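You operate a simulated robot arm through the tools that you are given. There is no shell and no other tool.

The job below is to be done with a simulated two-armed robot. You get a single attempt, and the scene is never put back.

## Task
Put each folded sock in the cell with its rolled mate.
Fine: the cells are in the socks drawer; shut it after. Where these are worked on the way, their far stop is far enough and under half their travel is too little: socks drawer.

Only the result counts: the job must be done as asked and must still hold three seconds after the hand-in. Knocking over, shifting, dropping, spilling or breaking anything else fails it.

## Robot
Two 7-joint arms with two-finger grippers on one trunk that stands fixed in place. Base frame: the origin is at the foot of the trunk, x ahead of it, y to its left, z up; the work surface is at about z = 800. Units: mm, degrees, N and s.
The left shoulder is at [80, 175, 1076], the right one opposite. With the tool pointing down near the work surface each hand reaches from about 280 to 880 mm from the base axis, measured 20 degrees to its own side. Payload 2.94 kg a hand.
Tool frame (each hand has its own): the origin (TCP) lies between the finger pads and is the grasp point; the fingertips stand 30 mm ahead of it; z points along the fingers, y is the line along which they close. The gripper opens to 138 mm. The gripper's body begins 109 mm behind the TCP.
Orientation is that of the tool frame in the base frame, as a unit quaternion [x, y, z, w]. With the fingers straight down and closing along the base's y, the tool's x points along the base's -x, its y along +y and its z along -z.

## Interface
- The arms move only by the tool jog_arm. It takes "left_series", "right_series" or both (then of equal length, played together; a hand with none holds still); each is a list of rows, each a list of 3 entries, a list of its own where there are three numbers: the shift along the tool's x, y, z in mm, then the turn, a rotation vector about the tool's x, y, z in degrees, then the finger opening in mm, from 0 to 138. In form: [[[tx, ty, tz], [wx, wy, wz], jaw], ...]. A call has 1 to 20 rows; each row is the pose to reach, as a shift and turn from the pose commanded when the call began, along the tool's axes at that moment. A row lasts 0.2 s, in which the tool goes at most 50 mm and 8.6 degrees; a call with a longer step from one row to the next is refused whole, and so is a gripper value outside its range. Where a pose cannot be reached the arm comes as near as it can. A force on the tool above 90 N (or 10 N above the force at the start of the call, whichever is more), or a blocked arm, ends the call early, and 0.2 s more pass. The fingers move at their own pace and stop on an object; they squeeze with about 33 N. The grip force told is the motor's: it shows also when the fingers shut on nothing. Time passes only in rows, and 0.2 s behind the last, so rows that repeat a pose let the fingers close. It gives the time, the measured TCP pose, the force on the tool (base axes), the opening and the grip force at its end, in the units of the frame above (readings bear some noise), with the torque about the TCP (base axes, N m) and any sound that the robot's microphone picked up, and new pictures: "show" is both (left out), scene, wrist or none (wrist: the cameras of the hands that moved).
- Cameras (640 x 400 px; columns grow to the right, rows downward): "scene" is now at [167.6, 48.2, 1547.3]; the picture's right is [0.65, -0.76, -0.00], its down [-0.59, -0.51, -0.63] and it looks along [0.48, 0.41, -0.78] (base axes); focal length 321 px, centre (320, 200). "left" rides on the left gripper at [71, -19, -146] in its tool frame; the picture's right is [0.26, 0.96, 0.00], its down [-0.85, 0.23, -0.48] and it looks along [-0.46, 0.13, 0.88] (tool axes); focal length 280 px, centre (320, 200). "right" rides on the right gripper at [71, 19, -146] in its tool frame; the picture's right is [-0.26, 0.96, 0.00], its down [-0.85, -0.23, -0.48] and it looks along [-0.46, -0.13, 0.88] (tool axes); focal length 280 px, centre (320, 200). There is no depth. A picture from a camera that has moved, and an enlarged one, comes with that camera's place and axes in the base frame and with its lens.
- raise_lower(by): slides the trunk up (or, below 0, down) by that many mm; the arms and the scene camera ride with it, the base frame stays. It gives what a move gives, with no picture.
- head_to(pan, tilt): turns the head with the scene camera to pan (to the left, within 120 degrees either way) and tilt (down, from -29 to 69), counted from straight ahead of the robot. It gives what a move gives, and a new picture of the scene camera.
- close_up(camera, box): a new picture of the part [left, top, right, bottom] of that camera's present view, enlarged. The clock stands still meanwhile.
- sign_off(): hands the job in; it is judged then, once.

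Places have to be worked out from the pictures, the camera data and where the tool is seen. Open the grippers and draw the arms clear of the work before you hand the job in, unless the task says otherwise.

The tools are called after "Call:" by a JSON object that holds its "api" and its "payload". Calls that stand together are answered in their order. jog_arm: Moves the arms, as the interface text tells. Its arguments: {"type":"object","properties":{"left_series":{"type":"array"},"right_series":{"type":"array"},"show":{"type":"string","enum":["both","scene","wrist","none"]}},"required":[]} The other tools are called the same way: raise_lower (by) slides the trunk up or down; head_to (pan, tilt) turns the head that bears the scene camera; close_up (camera, box) takes an enlarged picture of a part of a camera's view; sign_off () hands the job in.

At the start:

```text
time_s: 0.0
left_tool_pos: [278.4, 427.2, 1033.2]
left_tool_rot: [0.001, 1.0, 0.0, 0.0]
left_force: [-0.3, 0.4, 0.3]
left_wrist_torque: [0.02, -0.02, 0.02]
left_gripper_width: 138.2
left_finger_force: 0.1
right_tool_pos: [509.4, 23.7, 1091.5]
right_tool_rot: [0.0, 1.0, 0.002, -0.002]
right_force: [-0.7, -0.2, -0.7]
right_wrist_torque: [-0.02, -0.03, 0.0]
right_gripper_width: 138.0
right_finger_force: 0.1
trunk travel left (down, up): [-250.0, 484.0]
head pan, tilt: [40.5, 51.2]
```

scene: 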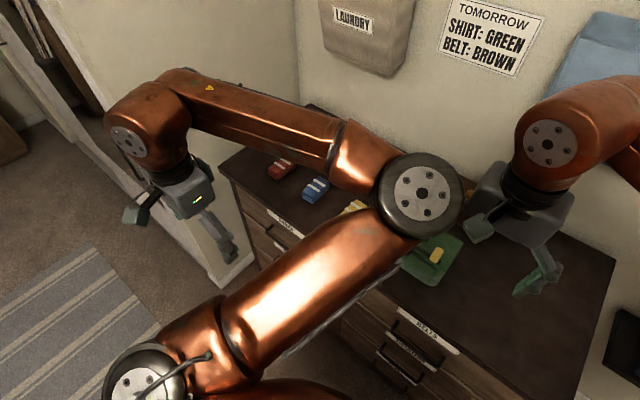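
right: 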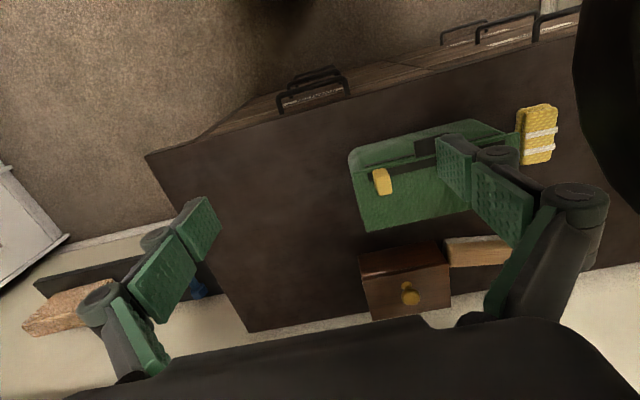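
left: 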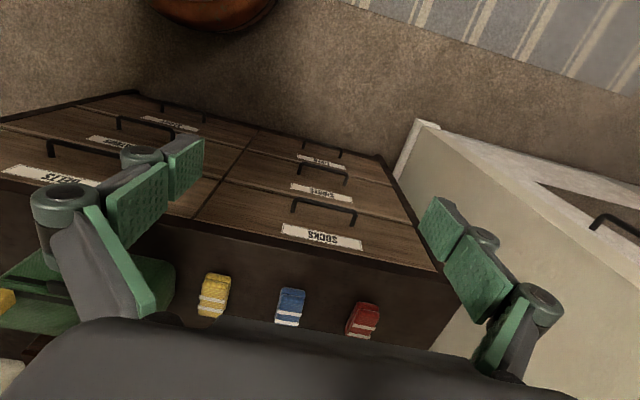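

The pictures show a dresser with three folded socks (yellow, blue, red) near its left end, and a drawer labelled SOCKS below them. I'll enlarge the views to read details before moving.

Call:
{"api": "close_up", "payload": {"camera": "left", "box": [180, 140, 460, 350]}}

Call:
{"api": "close_up", "payload": {"camera": "scene", "box": [220, 100, 480, 300]}}

Call:
{"api": "close_up", "payload": {"camera": "right", "box": [320, 80, 600, 330]}}

```text
1.90 times, centred on (320, 245) of left
camera zoom: at [207.6, 409.4, 1177.6], right [-0.26, 0.97, 0.0], down [0.85, 0.23, 0.48], along [0.46, 0.12, -0.88], focal length 534 px, centre (320, 114)
```

zoom: 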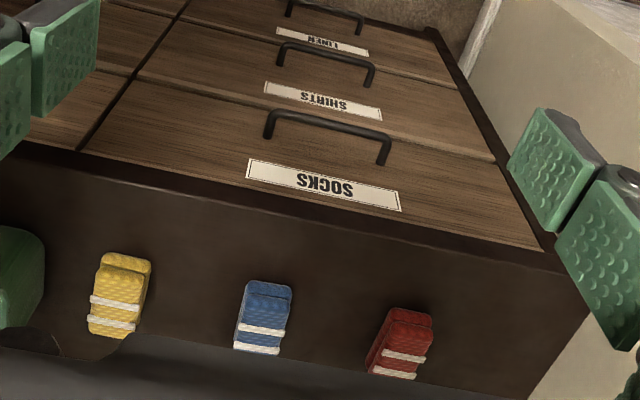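

```text
2.00 times, centred on (350, 200) of scene
camera zoom: at [167.6, 48.2, 1547.3], right [0.65, -0.76, 0.0], down [-0.59, -0.51, -0.63], along [0.48, 0.41, -0.78], focal length 642 px, centre (260, 200)
```

zoom: 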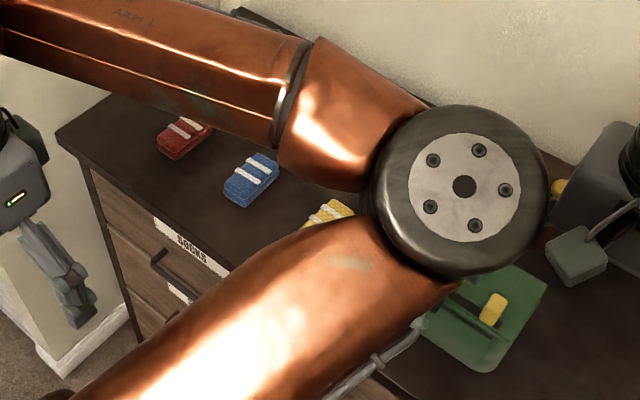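

```text
1.60 times, centred on (460, 205) of right
camera zoom: at [439.0, 42.7, 1237.0], right [0.26, 0.96, 0.0], down [0.85, -0.23, 0.47], along [0.46, -0.12, -0.88], focal length 449 px, centre (96, 192)
```

zoom: 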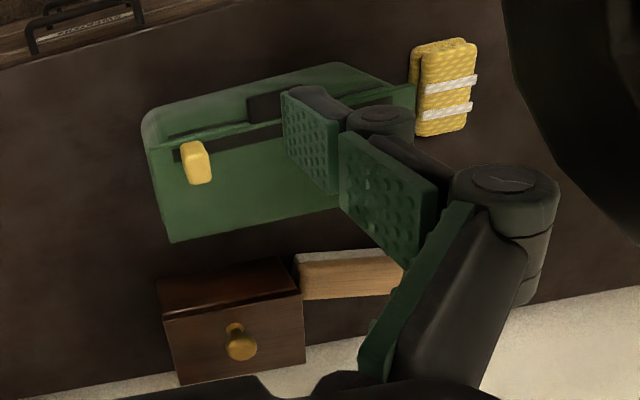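

The dresser front lies near x≈500 and runs along y. The socks are near [636,326], [630,463] and [628,604], and the SOCKS drawer handle bar is near x≈468, y 430–558, z≈690. I'll turn the head to see what lies around before clearing the right arm.

Call:
{"api": "head_to", "payload": {"pan": -25, "tilt": 50}}

```text
time_s: 1.4
left_tool_pos: [278.0, 427.0, 1032.7]
left_tool_rot: [0.001, 1.0, 0.0, 0.0]
left_force: [-0.5, -0.1, 0.8]
left_wrist_torque: [0.01, -0.02, 0.05]
left_gripper_width: 138.2
left_finger_force: 0.0
right_tool_pos: [510.7, 23.9, 1091.2]
right_tool_rot: [0.0, 1.0, 0.001, -0.001]
right_force: [-0.8, -0.5, 0.4]
right_wrist_torque: [-0.02, 0.0, 0.0]
right_gripper_width: 137.7
right_finger_force: 0.1
trunk travel left (down, up): [-250.0, 484.0]
head pan, tilt: [-25.0, 50.0]
camera scene: at [179.7, -33.5, 1549.0], right [-0.42, -0.91, 0.0], down [-0.69, 0.32, -0.64], along [0.58, -0.27, -0.77], focal length 321 px, centre (320, 200)
```

scene: 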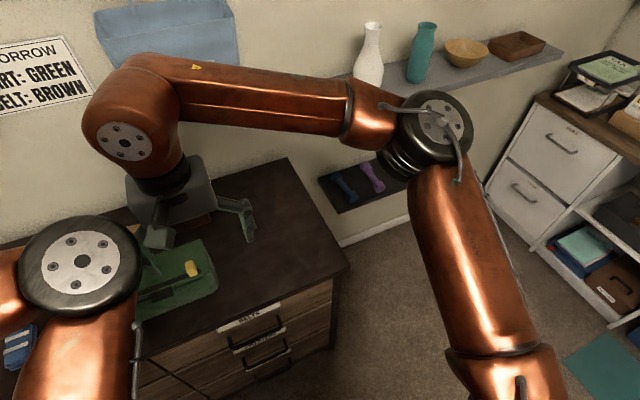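

The left elbow sits close to the right wrist, so I'll shift the right hand about 250 mm to the right and a little back. That path is open space, well short of the wall shelf.

Call:
{"api": "jog_arm", "payload": {"right_series": [[[10, -40, 0], [0, 0, 0], 138], [[20, -80, 0], [0, 0, 0], 138], [[30, -120, 0], [0, 0, 0], 138], [[40, -160, 0], [0, 0, 0], 138], [[50, -200, 0], [0, 0, 0], 138], [[60, -240, 0], [0, 0, 0], 138], [[60, -260, 0], [0, 0, 0], 138]], "show": "scene"}}

```text
time_s: 3.0
left_tool_pos: [277.1, 427.2, 1034.6]
left_tool_rot: [0.0, 1.0, 0.0, -0.001]
left_force: [-0.1, -0.6, -0.1]
left_wrist_torque: [-0.01, -0.04, -0.01]
left_gripper_width: 138.2
left_finger_force: 0.1
right_tool_pos: [449.7, -235.8, 1092.2]
right_tool_rot: [0.0, 1.0, 0.001, 0.0]
right_force: [-0.6, 0.1, 0.2]
right_wrist_torque: [0.01, 0.01, 0.0]
right_gripper_width: 137.8
right_finger_force: 0.0
trunk travel left (down, up): [-250.0, 484.0]
head pan, tilt: [-25.0, 50.0]
camera scene: at [179.5, -34.0, 1549.0], right [-0.42, -0.91, 0.0], down [-0.69, 0.32, -0.64], along [0.58, -0.27, -0.77], focal length 321 px, centre (320, 200)
```

scene: 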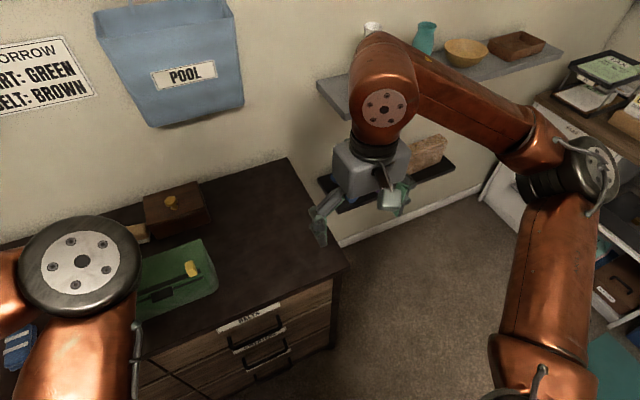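

The right arm is clear. I'll point the head back at the drawers, and turn the left hand 90° about its finger axis so it closes along x, ready for the handle bar.

Call:
{"api": "head_to", "payload": {"pan": 45, "tilt": 55}}

Call:
{"api": "jog_arm", "payload": {"left_series": [[[0, 0, 0], [0, 0, 8.5], 138], [[0, 0, 0], [0, 0, 17], 120], [[0, 0, 0], [0, 0, 25.5], 100], [[0, 0, 0], [0, 0, 34], 80], [[0, 0, 0], [0, 0, 42.5], 60], [[0, 0, 0], [0, 0, 51], 60], [[0, 0, 0], [0, 0, 59.5], 60], [[0, 0, 0], [0, 0, 68], 60], [[0, 0, 0], [0, 0, 76.5], 60], [[0, 0, 0], [0, 0, 85], 60], [[0, 0, 0], [0, 0, 90], 60], [[0, 0, 0], [0, 0, 90], 60]]}}

```text
time_s: 4.4
left_tool_pos: [277.8, 428.5, 1034.5]
left_tool_rot: [0.001, 1.0, 0.0, 0.0]
left_force: [-0.9, -0.1, 0.3]
left_wrist_torque: [0.02, -0.03, -0.03]
left_gripper_width: 137.9
left_finger_force: 0.0
right_tool_pos: [449.8, -236.1, 1092.0]
right_tool_rot: [0.0, 1.0, 0.0, -0.001]
right_force: [0.9, 0.1, -0.6]
right_wrist_torque: [0.03, 0.02, 0.01]
right_gripper_width: 138.0
right_finger_force: 0.1
trunk travel left (down, up): [-250.0, 484.0]
head pan, tilt: [45.0, 55.0]
camera scene: at [160.9, 49.6, 1542.5], right [0.71, -0.71, 0.0], down [-0.58, -0.58, -0.57], along [0.41, 0.41, -0.82], focal length 321 px, centre (320, 200)
```

scene: 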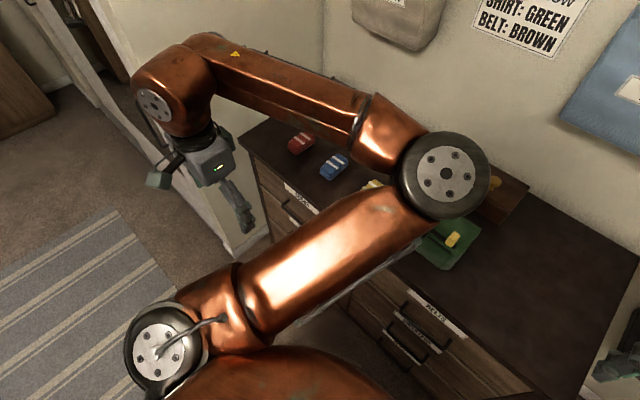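

```text
time_s: 7.0
left_tool_pos: [278.7, 428.3, 1033.7]
left_tool_rot: [0.708, 0.707, -0.001, 0.0]
left_force: [-0.9, -0.8, -0.4]
left_wrist_torque: [-0.01, 0.01, -0.02]
left_gripper_width: 60.1
left_finger_force: 0.1
right_tool_pos: [449.7, -236.6, 1091.3]
right_tool_rot: [0.001, 1.0, 0.0, -0.001]
right_force: [-0.7, -0.1, 0.7]
right_wrist_torque: [0.0, 0.04, 0.02]
right_gripper_width: 137.9
right_finger_force: 0.1
trunk travel left (down, up): [-250.0, 484.0]
head pan, tilt: [45.0, 55.0]
camera scene: at [161.3, 49.6, 1542.4], right [0.71, -0.71, 0.0], down [-0.58, -0.58, -0.57], along [0.41, 0.41, -0.82], focal length 321 px, centre (320, 200)
camera left: at [260.1, 499.1, 1177.5], right [0.97, 0.26, 0.0], down [0.23, -0.85, 0.48], along [0.12, -0.46, -0.88], focal length 280 px, centre (320, 200)
```

scene: 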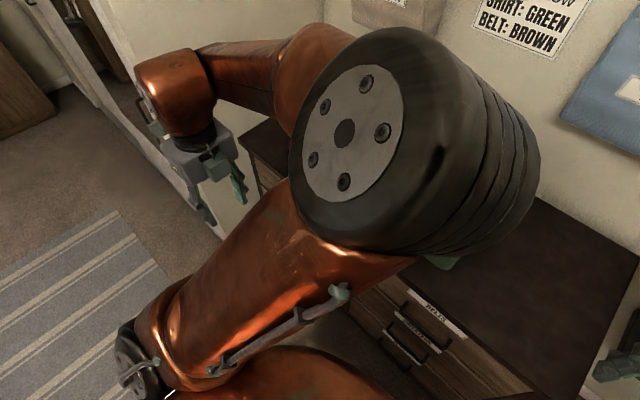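
left: 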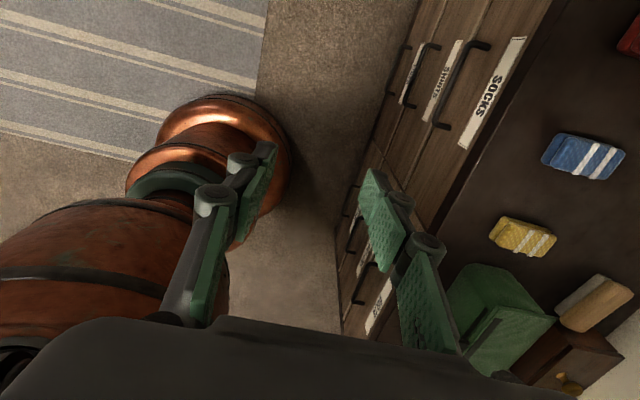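

The turn completed as asked, though the elbow rose. I'll enlarge the left view to fix the handle's location from this new viewpoint.

Call:
{"api": "close_up", "payload": {"camera": "left", "box": [380, 0, 640, 200]}}

```text
2.00 times, centred on (510, 100) of left
camera zoom: at [260.1, 499.1, 1177.5], right [0.97, 0.26, 0.0], down [0.23, -0.85, 0.48], along [0.12, -0.46, -0.88], focal length 561 px, centre (-60, 400)
```

zoom: 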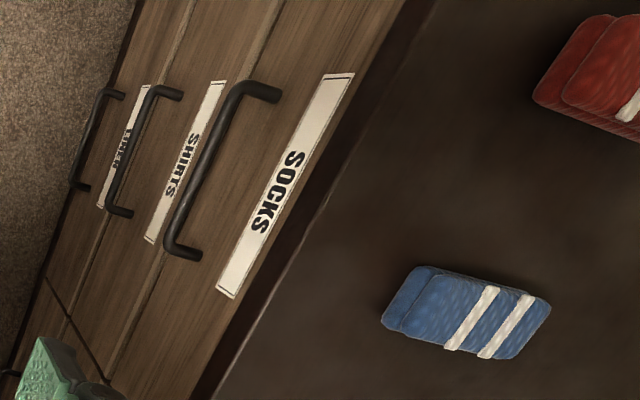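

Triangulating label and handle puts the drawer front near x≈530 with the handle bar around x≈500, y≈500, z≈670–690, which is still rough. I'll move the left hand nearer, tilting the fingers 40° forward, and look again.

Call:
{"api": "jog_arm", "payload": {"left_series": [[[12, 10, 28], [-6.7, 0, 0], 60], [[24, 20, 56], [-13.4, 0, 0], 60], [[36, 30, 84], [-20, 0, 0], 60], [[48, 40, 112], [-26.7, 0, 0], 60], [[60, 50, 140], [-33.4, 0, 0], 60], [[72, 60, 168], [-40, 0, 0], 60], [[72, 60, 168], [-40, 0, 0], 60]]}}

```text
time_s: 8.6
left_tool_pos: [443.2, 550.3, 856.1]
left_tool_rot: [0.677, 0.697, 0.169, 0.164]
left_force: [-0.2, -0.8, 0.8]
left_wrist_torque: [0.1, 0.06, 0.01]
left_gripper_width: 60.4
left_finger_force: 0.0
left hand out of reach, approached as far as the arm can: row 2, 3, 4, 5, 6, 7
right_tool_pos: [449.7, -239.3, 1090.8]
right_tool_rot: [0.0, 1.0, 0.003, -0.001]
right_force: [0.1, -0.8, 0.1]
right_wrist_torque: [0.15, 0.02, -0.01]
right_gripper_width: 138.1
right_finger_force: 0.0
trunk travel left (down, up): [-250.0, 484.0]
head pan, tilt: [45.0, 55.0]
camera scene: at [161.1, 45.1, 1542.6], right [0.71, -0.71, 0.0], down [-0.58, -0.58, -0.58], along [0.41, 0.41, -0.82], focal length 321 px, centre (320, 200)
camera left: at [358.7, 618.0, 976.1], right [0.85, 0.28, 0.44], down [0.01, -0.85, 0.53], along [0.52, -0.45, -0.73], focal length 280 px, centre (320, 200)
```

scene: 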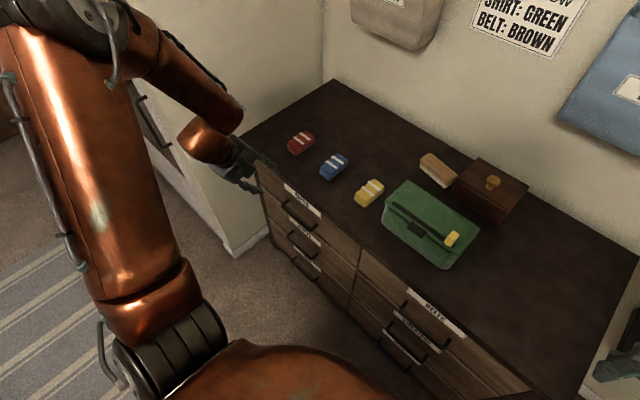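
left: 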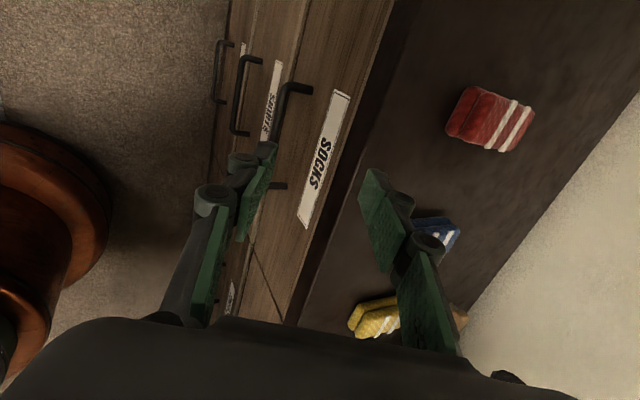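

The arm flipped its elbow to the left and stopped at [443,550,856], short of the asked pose, but the scene camera now sees the drawers clearly. I'll enlarge both views to locate the handle.

Call:
{"api": "close_up", "payload": {"camera": "scene", "box": [230, 110, 430, 310]}}

Call:
{"api": "close_up", "payload": {"camera": "left", "box": [190, 0, 450, 240]}}

```text
2.00 times, centred on (330, 210) of scene
camera zoom: at [161.1, 45.1, 1542.6], right [0.71, -0.71, 0.0], down [-0.58, -0.58, -0.58], along [0.41, 0.41, -0.82], focal length 642 px, centre (300, 180)
```

zoom: 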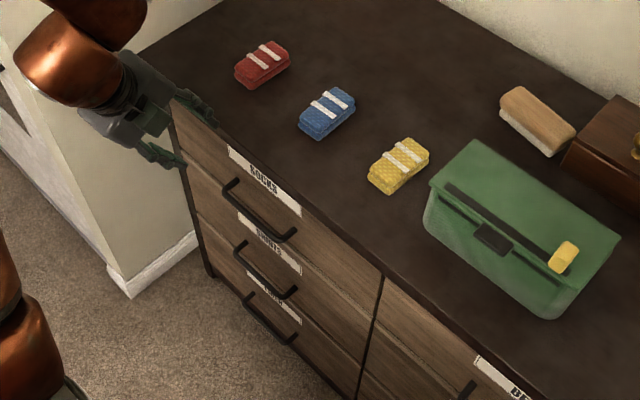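

```text
1.67 times, centred on (320, 120) of left
camera zoom: at [358.7, 618.0, 976.1], right [0.85, 0.28, 0.44], down [0.01, -0.85, 0.53], along [0.52, -0.45, -0.73], focal length 467 px, centre (320, 333)
```

zoom: 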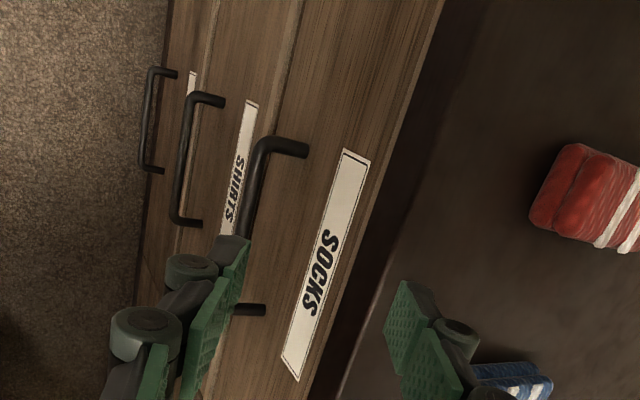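

The handle bar appears near [496, 500, 658], with ends around y 430–570. I'm unsure whether the reference is now the commanded or the reached pose, so I'll make a small forward move that's safe either way to find out.

Call:
{"api": "jog_arm", "payload": {"left_series": [[[0, 20, 15], [0, 0, 0], 60], [[0, 40, 30], [0, 0, 0], 60], [[0, 40, 30], [0, 0, 0], 60]], "show": "scene"}}

```text
time_s: 9.4
left_tool_pos: [456.5, 559.5, 872.2]
left_tool_rot: [0.677, 0.697, 0.168, 0.165]
left_force: [-0.1, -0.4, 0.2]
left_wrist_torque: [-0.01, 0.0, 0.05]
left_gripper_width: 59.9
left_finger_force: 0.0
left hand out of reach, approached as far as the arm can: row 1, 2, 3
right_tool_pos: [449.2, -234.5, 1092.4]
right_tool_rot: [0.0, 1.0, 0.001, -0.001]
right_force: [0.1, -0.7, 0.4]
right_wrist_torque: [0.02, 0.03, 0.02]
right_gripper_width: 137.9
right_finger_force: 0.0
trunk travel left (down, up): [-250.0, 484.0]
head pan, tilt: [45.0, 55.0]
camera scene: at [161.2, 49.3, 1542.4], right [0.71, -0.71, 0.0], down [-0.58, -0.58, -0.57], along [0.41, 0.41, -0.82], focal length 321 px, centre (320, 200)
```

scene: 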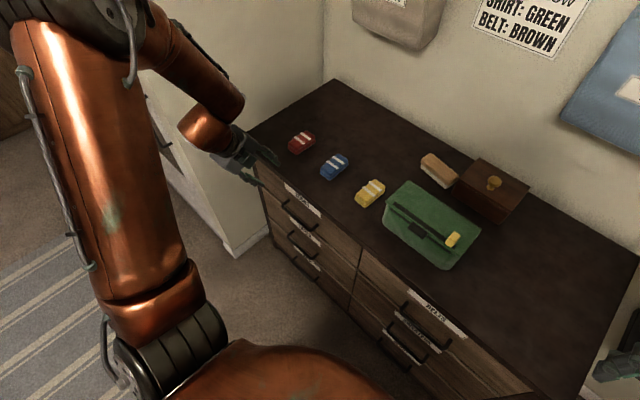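

The arm is limited by how far its elbow can fold when the wrist is close to the shoulder. Raising the trunk gives it more room for the low handle, so I'll raise it 150 mm.

Call:
{"api": "raise_lower", "payload": {"by": 150}}

```text
time_s: 11.1
left_tool_pos: [438.5, 562.2, 1065.8]
left_tool_rot: [0.667, 0.688, 0.202, 0.203]
left_force: [0.1, -0.3, -0.9]
left_wrist_torque: [0.0, 0.0, 0.0]
left_gripper_width: 60.1
left_finger_force: 0.1
right_tool_pos: [450.0, -235.8, 1241.3]
right_tool_rot: [0.0, 1.0, 0.0, 0.0]
right_force: [0.4, -0.2, -0.4]
right_wrist_torque: [0.0, 0.0, -0.01]
right_gripper_width: 138.0
right_finger_force: 0.1
trunk travel left (down, up): [-400.0, 334.0]
head pan, tilt: [45.0, 55.0]
```

The hand is drifting toward a commanded pose, so the reference seems to be the commanded one (about [388,500,1018], 40° tilt). I'll command a lower, reachable pose near [430,500,860].

Call:
{"api": "jog_arm", "payload": {"left_series": [[[0, -17, 37], [0, 0, 0], 60], [[0, -35, 74], [0, 0, 0], 60], [[0, -52, 111], [0, 0, 0], 60], [[0, -69, 148], [0, 0, 0], 60], [[0, -69, 148], [0, 0, 0], 60], [[0, -69, 148], [0, 0, 0], 60]]}}

```text
time_s: 12.5
left_tool_pos: [390.8, 574.1, 914.7]
left_tool_rot: [0.667, 0.686, 0.205, 0.205]
left_force: [-0.9, 1.2, -0.8]
left_wrist_torque: [-0.1, -0.11, -0.04]
left_gripper_width: 60.2
left_finger_force: 0.1
left hand out of reach, approached as far as the arm can: row 1, 2, 3, 4, 5, 6
right_tool_pos: [448.4, -233.1, 1243.2]
right_tool_rot: [0.0, 1.0, 0.0, 0.0]
right_force: [0.3, 0.6, 0.7]
right_wrist_torque: [-0.08, -0.04, -0.02]
right_gripper_width: 138.1
right_finger_force: 0.0
trunk travel left (down, up): [-400.0, 334.0]
head pan, tilt: [45.0, 55.0]
camera scene: at [74.7, 53.3, 1695.3], right [0.71, -0.71, 0.0], down [-0.58, -0.58, -0.57], along [0.41, 0.4, -0.82], focal length 321 px, centre (320, 200)
camera left: at [292.8, 643.3, 1023.2], right [0.8, 0.29, 0.53], down [-0.05, -0.84, 0.53], along [0.6, -0.45, -0.66], focal length 280 px, centre (320, 200)
```

scene: 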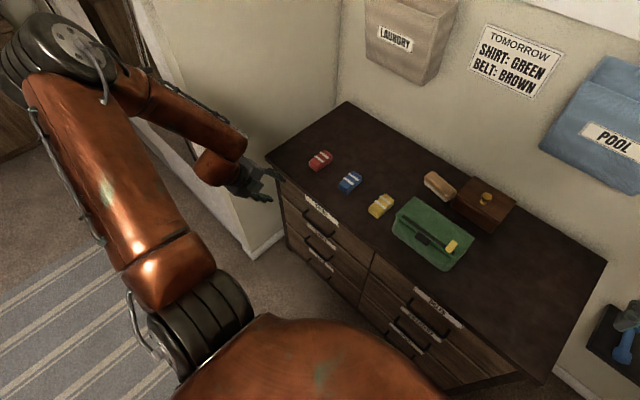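
left: 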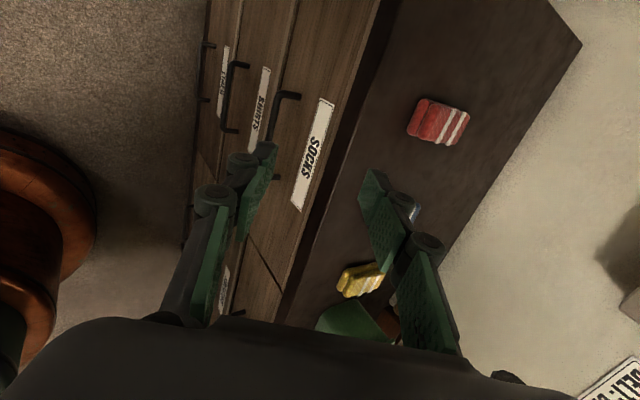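

The hand is still stuck: the wrist is near its roll limit with this +90° turn. I'll undo the tilt back to pointing straight down and then try the opposite roll direction.

Call:
{"api": "jog_arm", "payload": {"left_series": [[[0, 6, -8], [8, 0, 0], 60], [[0, 13, -15], [16, 0, 0], 60], [[0, 19, -23], [24, 0, 0], 60], [[0, 26, -31], [32, 0, 0], 60], [[0, 26, -31], [40, 0, 0], 60], [[0, 26, -31], [40, 0, 0], 60]], "show": "scene"}}

```text
time_s: 13.9
left_tool_pos: [398.0, 570.8, 957.3]
left_tool_rot: [0.697, 0.715, -0.045, -0.039]
left_force: [0.1, 0.0, -0.2]
left_wrist_torque: [0.04, 0.04, 0.02]
left_gripper_width: 60.1
left_finger_force: 0.0
left hand out of reach, approached as far as the arm can: row 1, 2, 3
right_tool_pos: [448.3, -237.5, 1240.9]
right_tool_rot: [0.001, 1.0, 0.001, -0.001]
right_force: [0.2, -0.2, 0.7]
right_wrist_torque: [0.04, -0.02, 0.05]
right_gripper_width: 137.8
right_finger_force: 0.1
trunk travel left (down, up): [-400.0, 334.0]
head pan, tilt: [45.0, 55.0]
camera scene: at [75.1, 48.1, 1695.5], right [0.71, -0.71, 0.0], down [-0.58, -0.58, -0.57], along [0.41, 0.41, -0.82], focal length 321 px, centre (320, 200)
```

scene: 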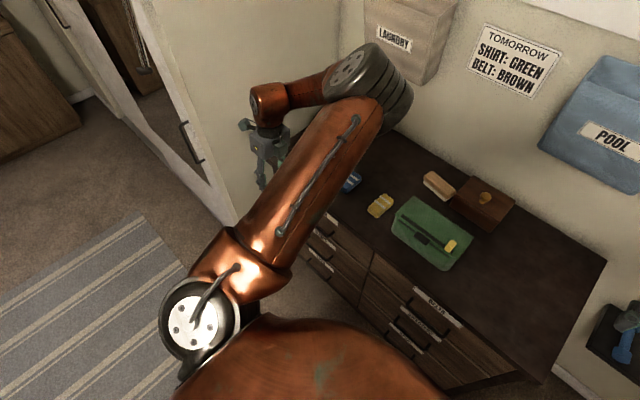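

That resolved it: each call starts from the pose actually reached, and the hand is now pointing nearly straight down at [398,571,957]. I'll roll the hand back by 90° to its original heading and check the arm's shape.

Call:
{"api": "jog_arm", "payload": {"left_series": [[[-5, 0, 0], [0, 0, -8.5], 60], [[-10, 0, 0], [0, 0, -17], 60], [[-15, 0, 0], [0, 0, -25.5], 60], [[-20, 0, 0], [0, 0, -34], 60], [[-25, 0, 0], [0, 0, -42.5], 60], [[-30, 0, 0], [0, 0, -51], 60], [[-35, 0, 0], [0, 0, -59.5], 60], [[-40, 0, 0], [0, 0, -68], 60], [[-45, 0, 0], [0, 0, -76.5], 60], [[-50, 0, 0], [0, 0, -85], 60], [[-55, 0, 0], [0, 0, -90], 60]], "show": "scene"}}

```text
time_s: 16.3
left_tool_pos: [397.8, 516.6, 956.4]
left_tool_rot: [-0.014, 0.998, -0.006, -0.058]
left_force: [0.0, -0.2, -0.4]
left_wrist_torque: [-0.01, 0.0, 0.02]
left_gripper_width: 60.3
left_finger_force: 0.0
right_tool_pos: [449.1, -236.4, 1240.4]
right_tool_rot: [0.0, 1.0, 0.001, -0.001]
right_force: [0.8, -0.9, 0.0]
right_wrist_torque: [-0.02, -0.01, -0.01]
right_gripper_width: 138.2
right_finger_force: 0.1
trunk travel left (down, up): [-400.0, 334.0]
head pan, tilt: [45.0, 55.0]
camera scene: at [75.1, 49.6, 1695.3], right [0.71, -0.71, 0.0], down [-0.58, -0.58, -0.57], along [0.41, 0.41, -0.82], focal length 321 px, centre (320, 200)
```

scene: 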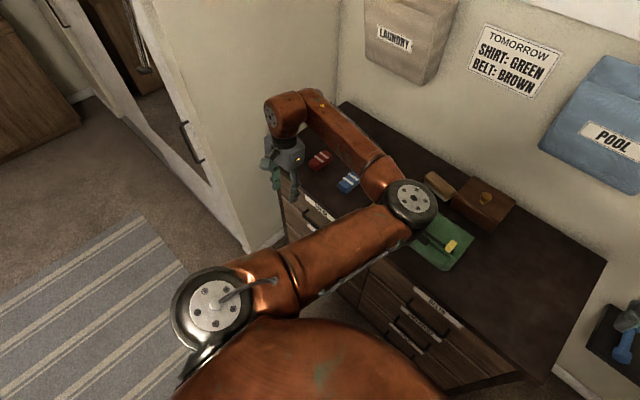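

The hand is back to its original heading with the elbow low and to the right. I'll continue rolling the other way in two halves, watching the elbow.

Call:
{"api": "jog_arm", "payload": {"left_series": [[[0, 0, 0], [0, 0, -8.5], 60], [[0, 0, 0], [0, 0, -17], 60], [[0, 0, 0], [0, 0, -25.5], 60], [[0, 0, 0], [0, 0, -34], 60], [[0, 0, 0], [0, 0, -42.5], 60], [[0, 0, 0], [0, 0, -45], 60]], "show": "scene"}}

```text
time_s: 17.7
left_tool_pos: [398.5, 517.5, 957.4]
left_tool_rot: [-0.395, 0.917, 0.017, -0.056]
left_force: [-0.7, 0.5, -0.8]
left_wrist_torque: [-0.01, 0.0, -0.01]
left_gripper_width: 60.3
left_finger_force: 0.1
right_tool_pos: [449.1, -235.9, 1241.8]
right_tool_rot: [0.0, 1.0, 0.001, -0.001]
right_force: [1.3, -0.1, 0.1]
right_wrist_torque: [-0.02, 0.01, -0.01]
right_gripper_width: 137.9
right_finger_force: 0.2
trunk travel left (down, up): [-400.0, 334.0]
head pan, tilt: [45.0, 55.0]
camera scene: at [75.1, 49.8, 1695.3], right [0.71, -0.71, 0.0], down [-0.58, -0.58, -0.57], along [0.41, 0.41, -0.82], focal length 321 px, centre (320, 200)
```

scene: 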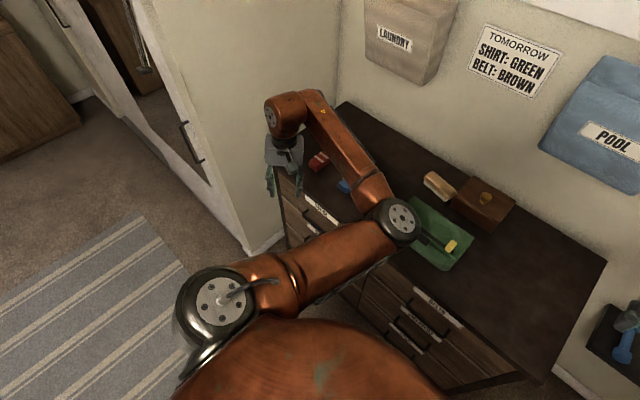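

Only a slight elbow drop, so this direction has room. I'll complete the other 45°.

Call:
{"api": "jog_arm", "payload": {"left_series": [[[0, 0, 0], [0, 0, -8.5], 60], [[0, 0, 0], [0, 0, -17], 60], [[0, 0, 0], [0, 0, -25.5], 60], [[0, 0, 0], [0, 0, -34], 60], [[0, 0, 0], [0, 0, -42.5], 60], [[0, 0, 0], [0, 0, -45], 60]]}}

```text
time_s: 19.1
left_tool_pos: [398.7, 518.0, 958.2]
left_tool_rot: [0.716, -0.695, -0.037, 0.045]
left_force: [-0.2, 0.0, 0.0]
left_wrist_torque: [-0.03, -0.06, 0.0]
left_gripper_width: 60.1
left_finger_force: 0.1
right_tool_pos: [450.2, -235.2, 1241.9]
right_tool_rot: [0.001, 1.0, 0.001, -0.001]
right_force: [-0.4, -0.4, 0.1]
right_wrist_torque: [0.0, 0.02, -0.01]
right_gripper_width: 138.1
right_finger_force: 0.1
trunk travel left (down, up): [-400.0, 334.0]
head pan, tilt: [45.0, 55.0]
camera scene: at [75.1, 49.8, 1695.3], right [0.71, -0.71, 0.0], down [-0.58, -0.58, -0.57], along [0.41, 0.41, -0.82], focal length 321 px, centre (320, 200)
camera left: at [438.3, 448.7, 1099.0], right [-0.95, -0.29, 0.12], down [-0.2, 0.85, 0.49], along [-0.24, 0.45, -0.86], focal length 280 px, centre (320, 200)
```

scene: 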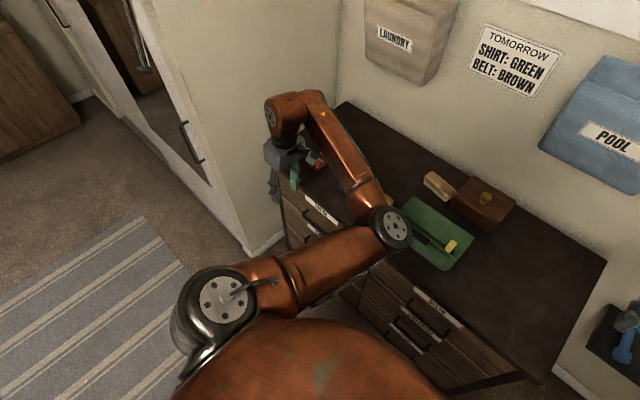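
left: 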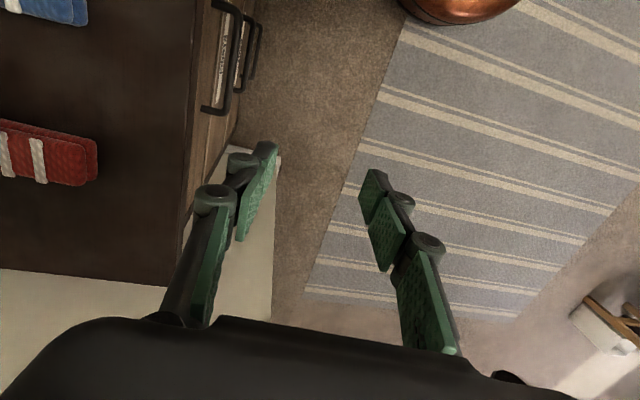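

The roll to the opposite side worked smoothly. Now I'll tilt the fingers forward by about 46° while lowering to around [400,500,850].

Call:
{"api": "jog_arm", "payload": {"left_series": [[[3, -2, 18], [7.8, 0, 0], 60], [[6, -4, 36], [15.6, 0, 0], 60], [[9, -6, 54], [23.4, 0, 0], 60], [[12, -8, 72], [31, 0, 0], 60], [[15, -10, 90], [38.6, 0, 0], 60], [[17, -12, 107], [46.2, 0, 0], 60], [[17, -12, 107], [46.2, 0, 0], 60]]}}

```text
time_s: 20.7
left_tool_pos: [399.0, 498.5, 850.3]
left_tool_rot: [0.675, -0.656, 0.238, -0.24]
left_force: [0.9, -0.3, 0.1]
left_wrist_torque: [0.01, -0.01, 0.01]
left_gripper_width: 60.2
left_finger_force: 0.1
right_tool_pos: [450.7, -236.1, 1242.4]
right_tool_rot: [0.002, 1.0, 0.002, -0.001]
right_force: [0.2, 0.2, 0.4]
right_wrist_torque: [0.01, 0.0, -0.02]
right_gripper_width: 138.0
right_finger_force: 0.1
trunk travel left (down, up): [-400.0, 334.0]
head pan, tilt: [45.0, 55.0]
camera scene: at [75.3, 49.5, 1695.3], right [0.71, -0.71, 0.0], down [-0.58, -0.58, -0.57], along [0.41, 0.41, -0.82], focal length 321 px, centre (320, 200)
camera left: at [323.7, 426.7, 973.8], right [-0.74, -0.29, -0.61], down [-0.5, 0.84, 0.21], along [0.45, 0.47, -0.76], focal length 280 px, centre (320, 200)
```

scene: 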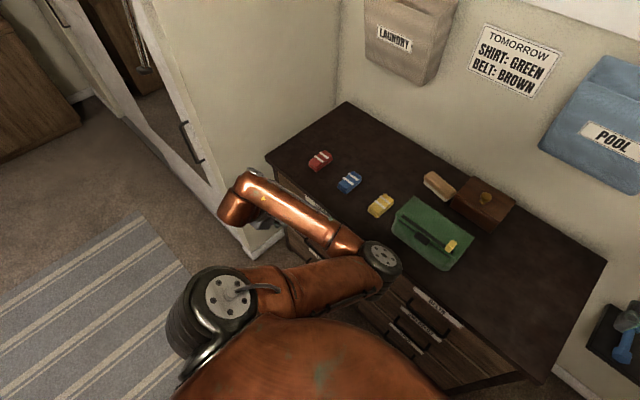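
left: 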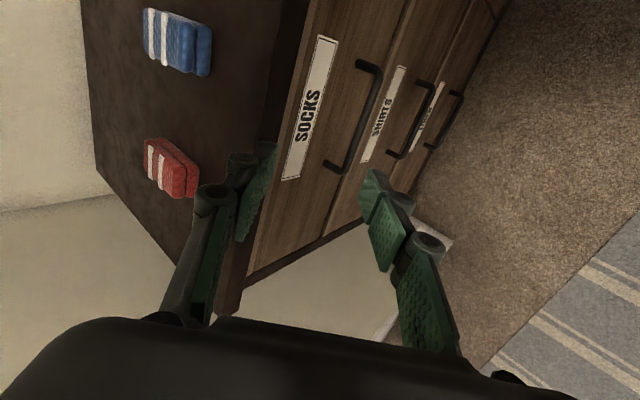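

The hand reached [399,498,850] with a 40° forward tilt. I'll enlarge the wrist view to pinpoint the handle.

Call:
{"api": "close_up", "payload": {"camera": "left", "box": [230, 20, 470, 220]}}

Call:
{"api": "close_up", "payload": {"camera": "scene", "box": [220, 140, 420, 300]}}

```text
2.00 times, centred on (350, 120) of left
camera zoom: at [323.7, 426.7, 973.8], right [-0.74, -0.29, -0.61], down [-0.5, 0.84, 0.21], along [0.45, 0.47, -0.76], focal length 561 px, centre (260, 360)
```

zoom: 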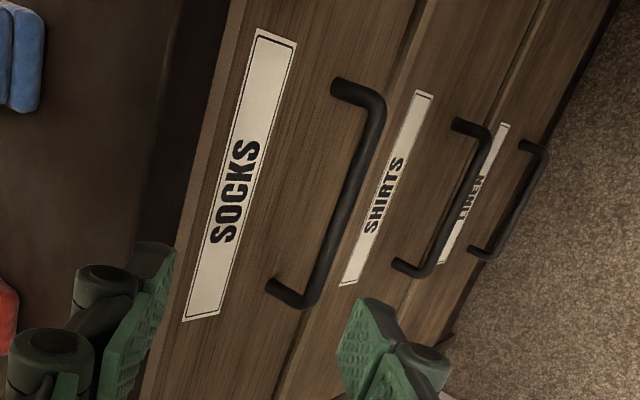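

```text
2.50 times, centred on (320, 220) of scene
camera zoom: at [75.3, 49.5, 1695.3], right [0.71, -0.71, 0.0], down [-0.58, -0.58, -0.57], along [0.41, 0.41, -0.82], focal length 802 px, centre (320, 150)
```

zoom: 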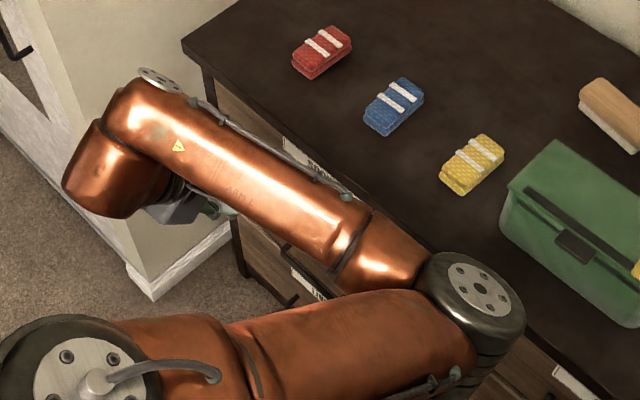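

The drawer front sits near x≈526 and the bar near [492,500,652], about 54 mm along tool y and 212 mm ahead of the TCP. I'll advance partway and look again.

Call:
{"api": "jog_arm", "payload": {"left_series": [[[0, 14, 28], [0, 0, 0], 60], [[0, 27, 55], [0, 0, 0], 60], [[0, 41, 83], [0, 0, 0], 60], [[0, 54, 110], [0, 0, 0], 60], [[0, 54, 110], [0, 0, 0], 60]], "show": "wrist"}}

```text
time_s: 21.9
left_tool_pos: [427.7, 498.5, 729.8]
left_tool_rot: [0.676, -0.655, 0.239, -0.239]
left_force: [0.3, -0.3, 0.0]
left_wrist_torque: [-0.03, -0.03, 0.01]
left_gripper_width: 59.9
left_finger_force: 0.0
right_tool_pos: [448.0, -237.2, 1241.6]
right_tool_rot: [0.0, 1.0, 0.001, -0.002]
right_force: [0.6, -0.2, 0.0]
right_wrist_torque: [0.0, 0.02, 0.01]
right_gripper_width: 137.8
right_finger_force: 0.0
trunk travel left (down, up): [-400.0, 334.0]
head pan, tilt: [45.0, 55.0]
camera left: at [352.1, 426.9, 854.0], right [-0.74, -0.29, -0.61], down [-0.5, 0.84, 0.21], along [0.45, 0.47, -0.76], focal length 280 px, centre (320, 200)
```

left: 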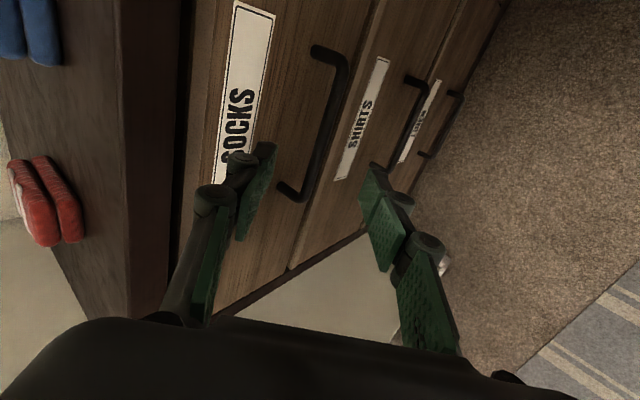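

The bar now lies between the fingertips' line of approach. I'll enlarge to measure its ends accurately.

Call:
{"api": "close_up", "payload": {"camera": "left", "box": [220, 30, 420, 220]}}

```text
2.11 times, centred on (320, 125) of left
camera zoom: at [352.1, 426.9, 854.0], right [-0.74, -0.29, -0.61], down [-0.5, 0.84, 0.21], along [0.45, 0.47, -0.76], focal length 590 px, centre (320, 358)
```

zoom: 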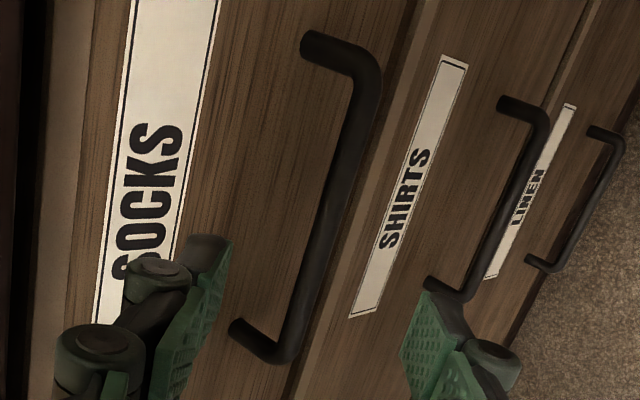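

The bar is aligned with the grip plane (offset ≈1–2 mm) and about 110–126 mm ahead. I'll narrow the opening to 32 mm and advance 75 mm, then check.

Call:
{"api": "jog_arm", "payload": {"left_series": [[[0, 1, 25], [0, 0, 0], 45], [[0, 1, 50], [0, 0, 0], 32], [[0, 1, 75], [0, 0, 0], 32], [[0, 1, 75], [0, 0, 0], 32]], "show": "wrist"}}

Call:
{"api": "close_up", "payload": {"camera": "left", "box": [220, 60, 420, 250]}}

```text
time_s: 22.9
left_tool_pos: [475.8, 499.4, 671.6]
left_tool_rot: [0.676, -0.655, 0.238, -0.241]
left_force: [-0.1, 0.9, 0.0]
left_wrist_torque: [-0.03, -0.02, 0.03]
left_gripper_width: 32.0
left_finger_force: 0.1
right_tool_pos: [448.3, -238.7, 1242.4]
right_tool_rot: [0.0, 1.0, 0.001, -0.001]
right_force: [0.1, 0.2, -0.8]
right_wrist_torque: [0.03, 0.02, 0.02]
right_gripper_width: 138.1
right_finger_force: 0.1
trunk travel left (down, up): [-400.0, 334.0]
head pan, tilt: [45.0, 55.0]
camera left: at [399.8, 428.0, 795.6], right [-0.74, -0.29, -0.61], down [-0.5, 0.84, 0.21], along [0.45, 0.47, -0.76], focal length 280 px, centre (320, 200)
```

left: 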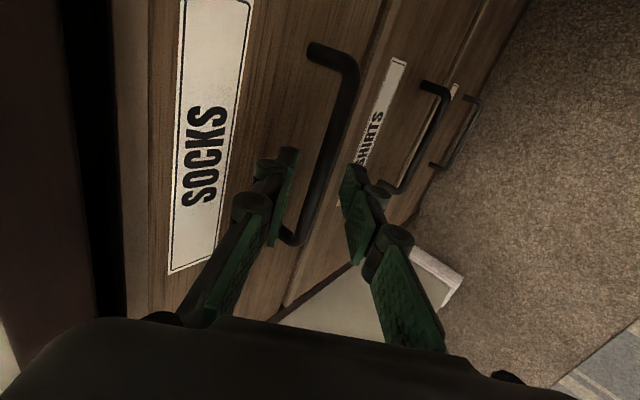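

```text
2.11 times, centred on (320, 155) of left
camera zoom: at [399.8, 428.0, 795.6], right [-0.74, -0.29, -0.61], down [-0.5, 0.84, 0.21], along [0.45, 0.47, -0.76], focal length 590 px, centre (320, 295)
```

zoom: 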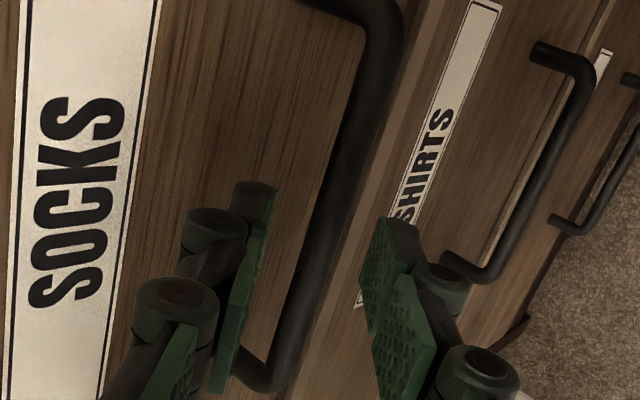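

The bar is now about 30 mm ahead of the TCP, centred between the fingers. I'll advance 20 mm and close on it.

Call:
{"api": "jog_arm", "payload": {"left_series": [[[0, -1, 10], [0, 0, 0], 32], [[0, -1, 20], [0, 0, 0], 32], [[0, -1, 20], [0, 0, 0], 15], [[0, -1, 20], [0, 0, 0], 0], [[0, -1, 20], [0, 0, 0], 0], [[0, -1, 20], [0, 0, 0], 0]]}}

```text
time_s: 24.3
left_tool_pos: [486.0, 499.3, 654.5]
left_tool_rot: [0.676, -0.656, 0.238, -0.237]
left_force: [-9.9, -2.3, -14.2]
left_wrist_torque: [0.74, 0.35, -0.65]
left_gripper_width: 11.4
left_finger_force: 37.9
right_tool_pos: [448.4, -234.6, 1242.6]
right_tool_rot: [-0.001, 1.0, 0.0, -0.001]
right_force: [-0.3, 1.2, -0.7]
right_wrist_torque: [0.02, -0.01, -0.02]
right_gripper_width: 138.1
right_finger_force: 0.1
trunk travel left (down, up): [-400.0, 334.0]
head pan, tilt: [45.0, 55.0]
camera scene: at [75.3, 50.7, 1695.1], right [0.71, -0.71, 0.0], down [-0.58, -0.58, -0.57], along [0.41, 0.41, -0.82], focal length 321 px, centre (320, 200)
camera left: at [411.0, 428.0, 779.5], right [-0.74, -0.29, -0.61], down [-0.5, 0.84, 0.21], along [0.45, 0.46, -0.76], focal length 280 px, centre (320, 200)
```

scene: 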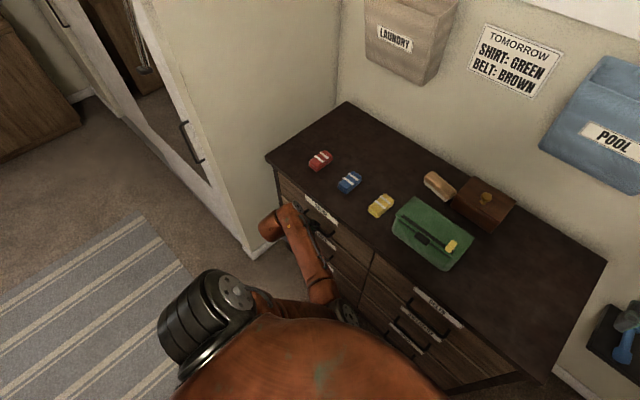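
left: 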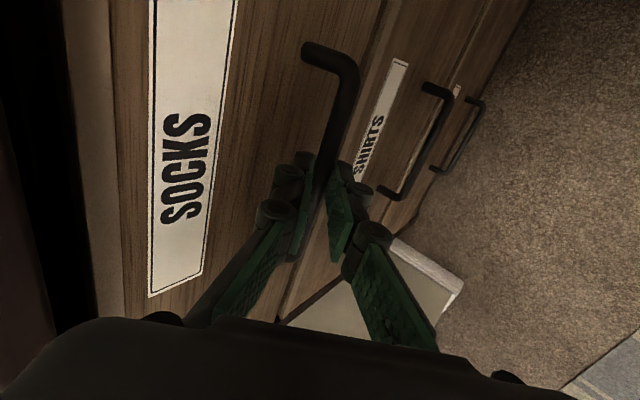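

The gripper holds the bar (11.4 mm, 38 N). I'll pull straight back along −x in 16 mm steps and watch the force and the arm.

Call:
{"api": "jog_arm", "payload": {"left_series": [[[0, 12, -10], [0, 0, 0], 0], [[-1, 25, -20], [0, 0, 0], 0], [[-1, 37, -31], [0, 0, 0], 0], [[-2, 49, -41], [0, 0, 0], 0], [[-2, 62, -51], [0, 0, 0], 0], [[-2, 74, -61], [0, 0, 0], 0], [[-3, 86, -71], [0, 0, 0], 0], [[-3, 99, -81], [0, 0, 0], 0], [[-4, 111, -92], [0, 0, 0], 0], [[-4, 123, -102], [0, 0, 0], 0]]}}

```text
time_s: 26.3
left_tool_pos: [364.6, 580.7, 710.6]
left_tool_rot: [-0.657, 0.661, -0.203, 0.299]
left_force: [0.0, 0.4, 0.1]
left_wrist_torque: [0.03, 0.0, 0.0]
left_gripper_width: 0.0
left_finger_force: 28.3
right_tool_pos: [449.2, -236.2, 1242.9]
right_tool_rot: [0.0, 1.0, 0.0, 0.001]
right_force: [0.3, 0.0, 0.1]
right_wrist_torque: [-0.02, 0.03, 0.01]
right_gripper_width: 138.1
right_finger_force: 0.1
trunk travel left (down, up): [-400.0, 334.0]
head pan, tilt: [45.0, 55.0]
stopped in row 9 (left hand): the arm was blocked; the commanded pose is now the measured one
camera scene: at [74.6, 50.1, 1695.4], right [0.71, -0.71, 0.0], down [-0.58, -0.58, -0.57], along [0.41, 0.41, -0.82], focal length 321 px, centre (320, 200)
camera left: at [285.9, 491.2, 819.5], right [-0.71, -0.21, -0.67], down [-0.53, 0.79, 0.31], along [0.47, 0.57, -0.67], focal length 280 px, centre (320, 200)
```

scene: 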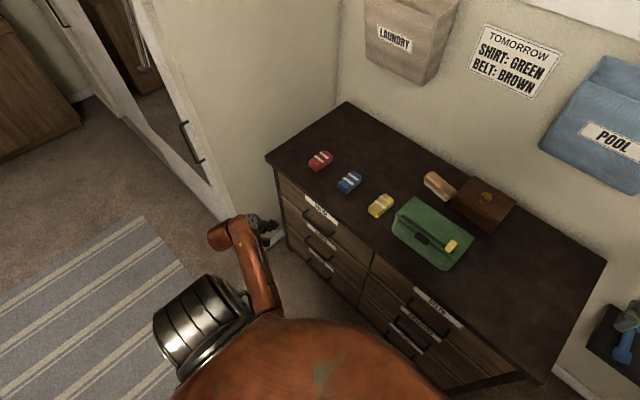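
left: 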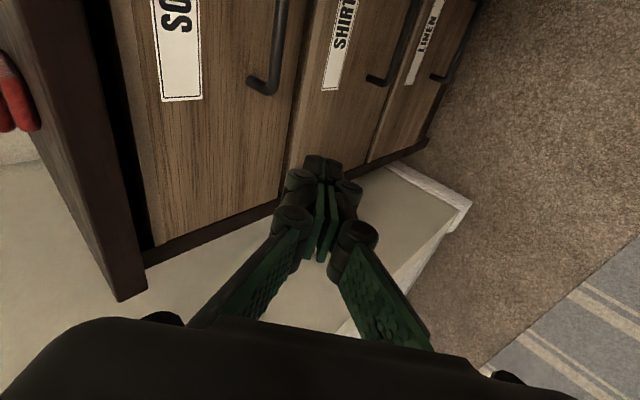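

The arm was blocked (its low elbow likely ran into the trunk) and the grip slipped off the bar. I'll check how far the drawer came out.

Call:
{"api": "close_up", "payload": {"camera": "left", "box": [60, 0, 360, 200]}}

Call:
{"api": "close_up", "payload": {"camera": "scene", "box": [200, 140, 440, 320]}}

```text
2.00 times, centred on (210, 100) of left
camera zoom: at [285.9, 491.2, 819.5], right [-0.71, -0.21, -0.67], down [-0.53, 0.79, 0.31], along [0.47, 0.57, -0.67], focal length 561 px, centre (540, 400)
```

zoom: 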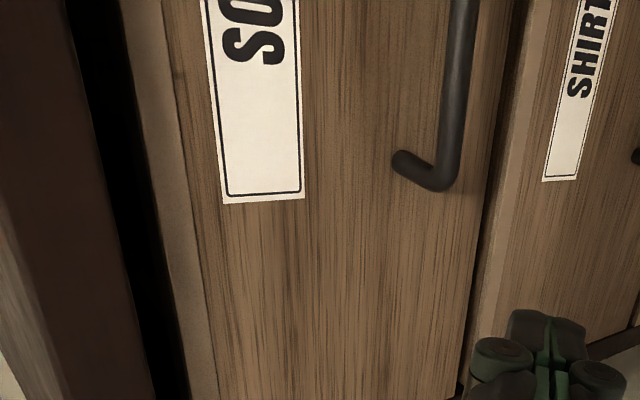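

```text
2.22 times, centred on (320, 230) of scene
camera zoom: at [74.6, 50.1, 1695.4], right [0.71, -0.71, 0.0], down [-0.58, -0.58, -0.57], along [0.41, 0.41, -0.82], focal length 713 px, centre (320, 133)
```

zoom: 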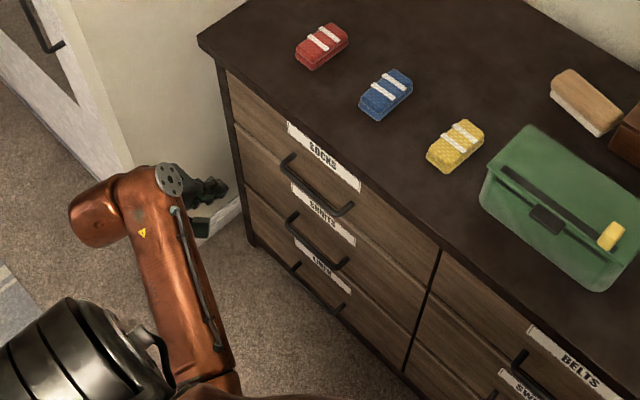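

The drawer is still shut. I'll back the hand off, upright it and lift it to about [400,560,900] so I can reshape the arm with its elbow up before trying again.

Call:
{"api": "jog_arm", "payload": {"left_series": [[[0, -25, -20], [-7, 0, 0], 20], [[0, -50, -40], [-14, 0, 0], 40], [[-1, -76, -60], [-21, 0, 0], 60], [[-2, -102, -80], [-28, 0, 0], 60], [[-3, -128, -100], [-35, 0, 0], 60], [[-3, -153, -119], [-42, 0, 0], 60], [[-3, -153, -119], [-42, 0, 0], 60]], "show": "scene"}}

```text
time_s: 27.9
left_tool_pos: [399.7, 558.3, 897.8]
left_tool_rot: [0.722, -0.689, -0.045, -0.043]
left_force: [0.6, -0.1, -0.9]
left_wrist_torque: [-0.02, 0.0, 0.0]
left_gripper_width: 60.1
left_finger_force: 0.1
right_tool_pos: [449.5, -236.7, 1241.3]
right_tool_rot: [0.001, 1.0, 0.002, 0.0]
right_force: [-0.4, 0.6, -0.6]
right_wrist_torque: [-0.03, -0.01, -0.02]
right_gripper_width: 137.9
right_finger_force: 0.0
trunk travel left (down, up): [-400.0, 334.0]
head pan, tilt: [45.0, 55.0]
camera scene: at [74.9, 49.6, 1695.3], right [0.71, -0.71, 0.0], down [-0.58, -0.58, -0.57], along [0.41, 0.41, -0.82], focal length 321 px, centre (320, 200)
```

scene: 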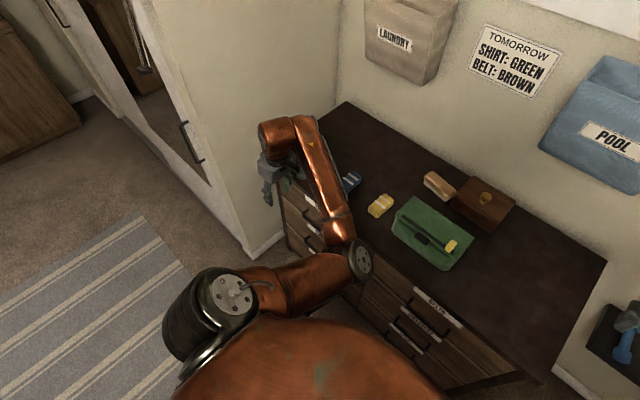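

The hand is upright at [400,558,898] with the elbow low. I'll roll it 170° the other way, which earlier lifted the elbow.

Call:
{"api": "jog_arm", "payload": {"left_series": [[[0, 0, 0], [0, 0, 8.5], 60], [[0, 0, 0], [0, 0, 17], 60], [[0, 0, 0], [0, 0, 25.5], 60], [[0, 0, 0], [0, 0, 34], 60], [[0, 0, 0], [0, 0, 42.5], 60], [[0, 0, 0], [0, 0, 51], 60], [[0, 0, 0], [0, 0, 59.5], 60], [[0, 0, 0], [0, 0, 68], 60], [[0, 0, 0], [0, 0, 76.5], 60], [[0, 0, 0], [0, 0, 85], 60], [[0, 0, 0], [0, 0, 93.5], 60], [[0, 0, 0], [0, 0, 102], 60], [[0, 0, 0], [0, 0, 110.5], 60], [[0, 0, 0], [0, 0, 119], 60], [[0, 0, 0], [0, 0, 127.5], 60], [[0, 0, 0], [0, 0, 136], 60], [[0, 0, 0], [0, 0, 144.5], 60], [[0, 0, 0], [0, 0, 153], 60], [[0, 0, 0], [0, 0, 161.5], 60], [[0, 0, 0], [0, 0, 170], 60]], "show": "scene"}}

```text
time_s: 32.1
left_tool_pos: [399.1, 559.2, 898.7]
left_tool_rot: [0.626, 0.778, 0.047, -0.042]
left_force: [-0.5, 0.5, -0.5]
left_wrist_torque: [-0.01, 0.0, 0.01]
left_gripper_width: 60.1
left_finger_force: 0.0
right_tool_pos: [448.1, -236.0, 1243.0]
right_tool_rot: [0.001, 1.0, 0.001, -0.001]
right_force: [-0.2, -0.2, -0.9]
right_wrist_torque: [0.0, -0.02, -0.01]
right_gripper_width: 138.2
right_finger_force: 0.0
trunk travel left (down, up): [-400.0, 334.0]
head pan, tilt: [45.0, 55.0]
camera scene: at [75.1, 49.8, 1695.3], right [0.71, -0.71, 0.0], down [-0.58, -0.58, -0.57], along [0.41, 0.41, -0.82], focal length 321 px, centre (320, 200)
```

scene: 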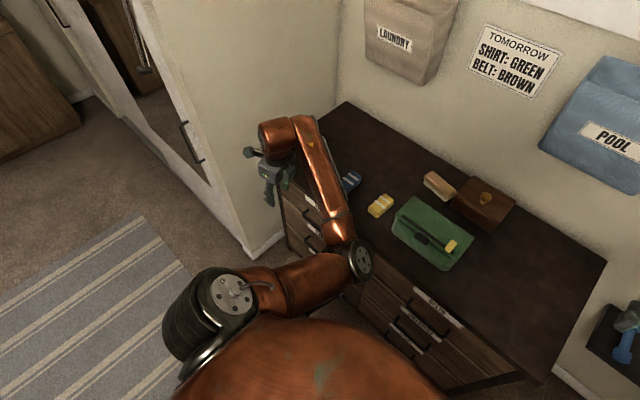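

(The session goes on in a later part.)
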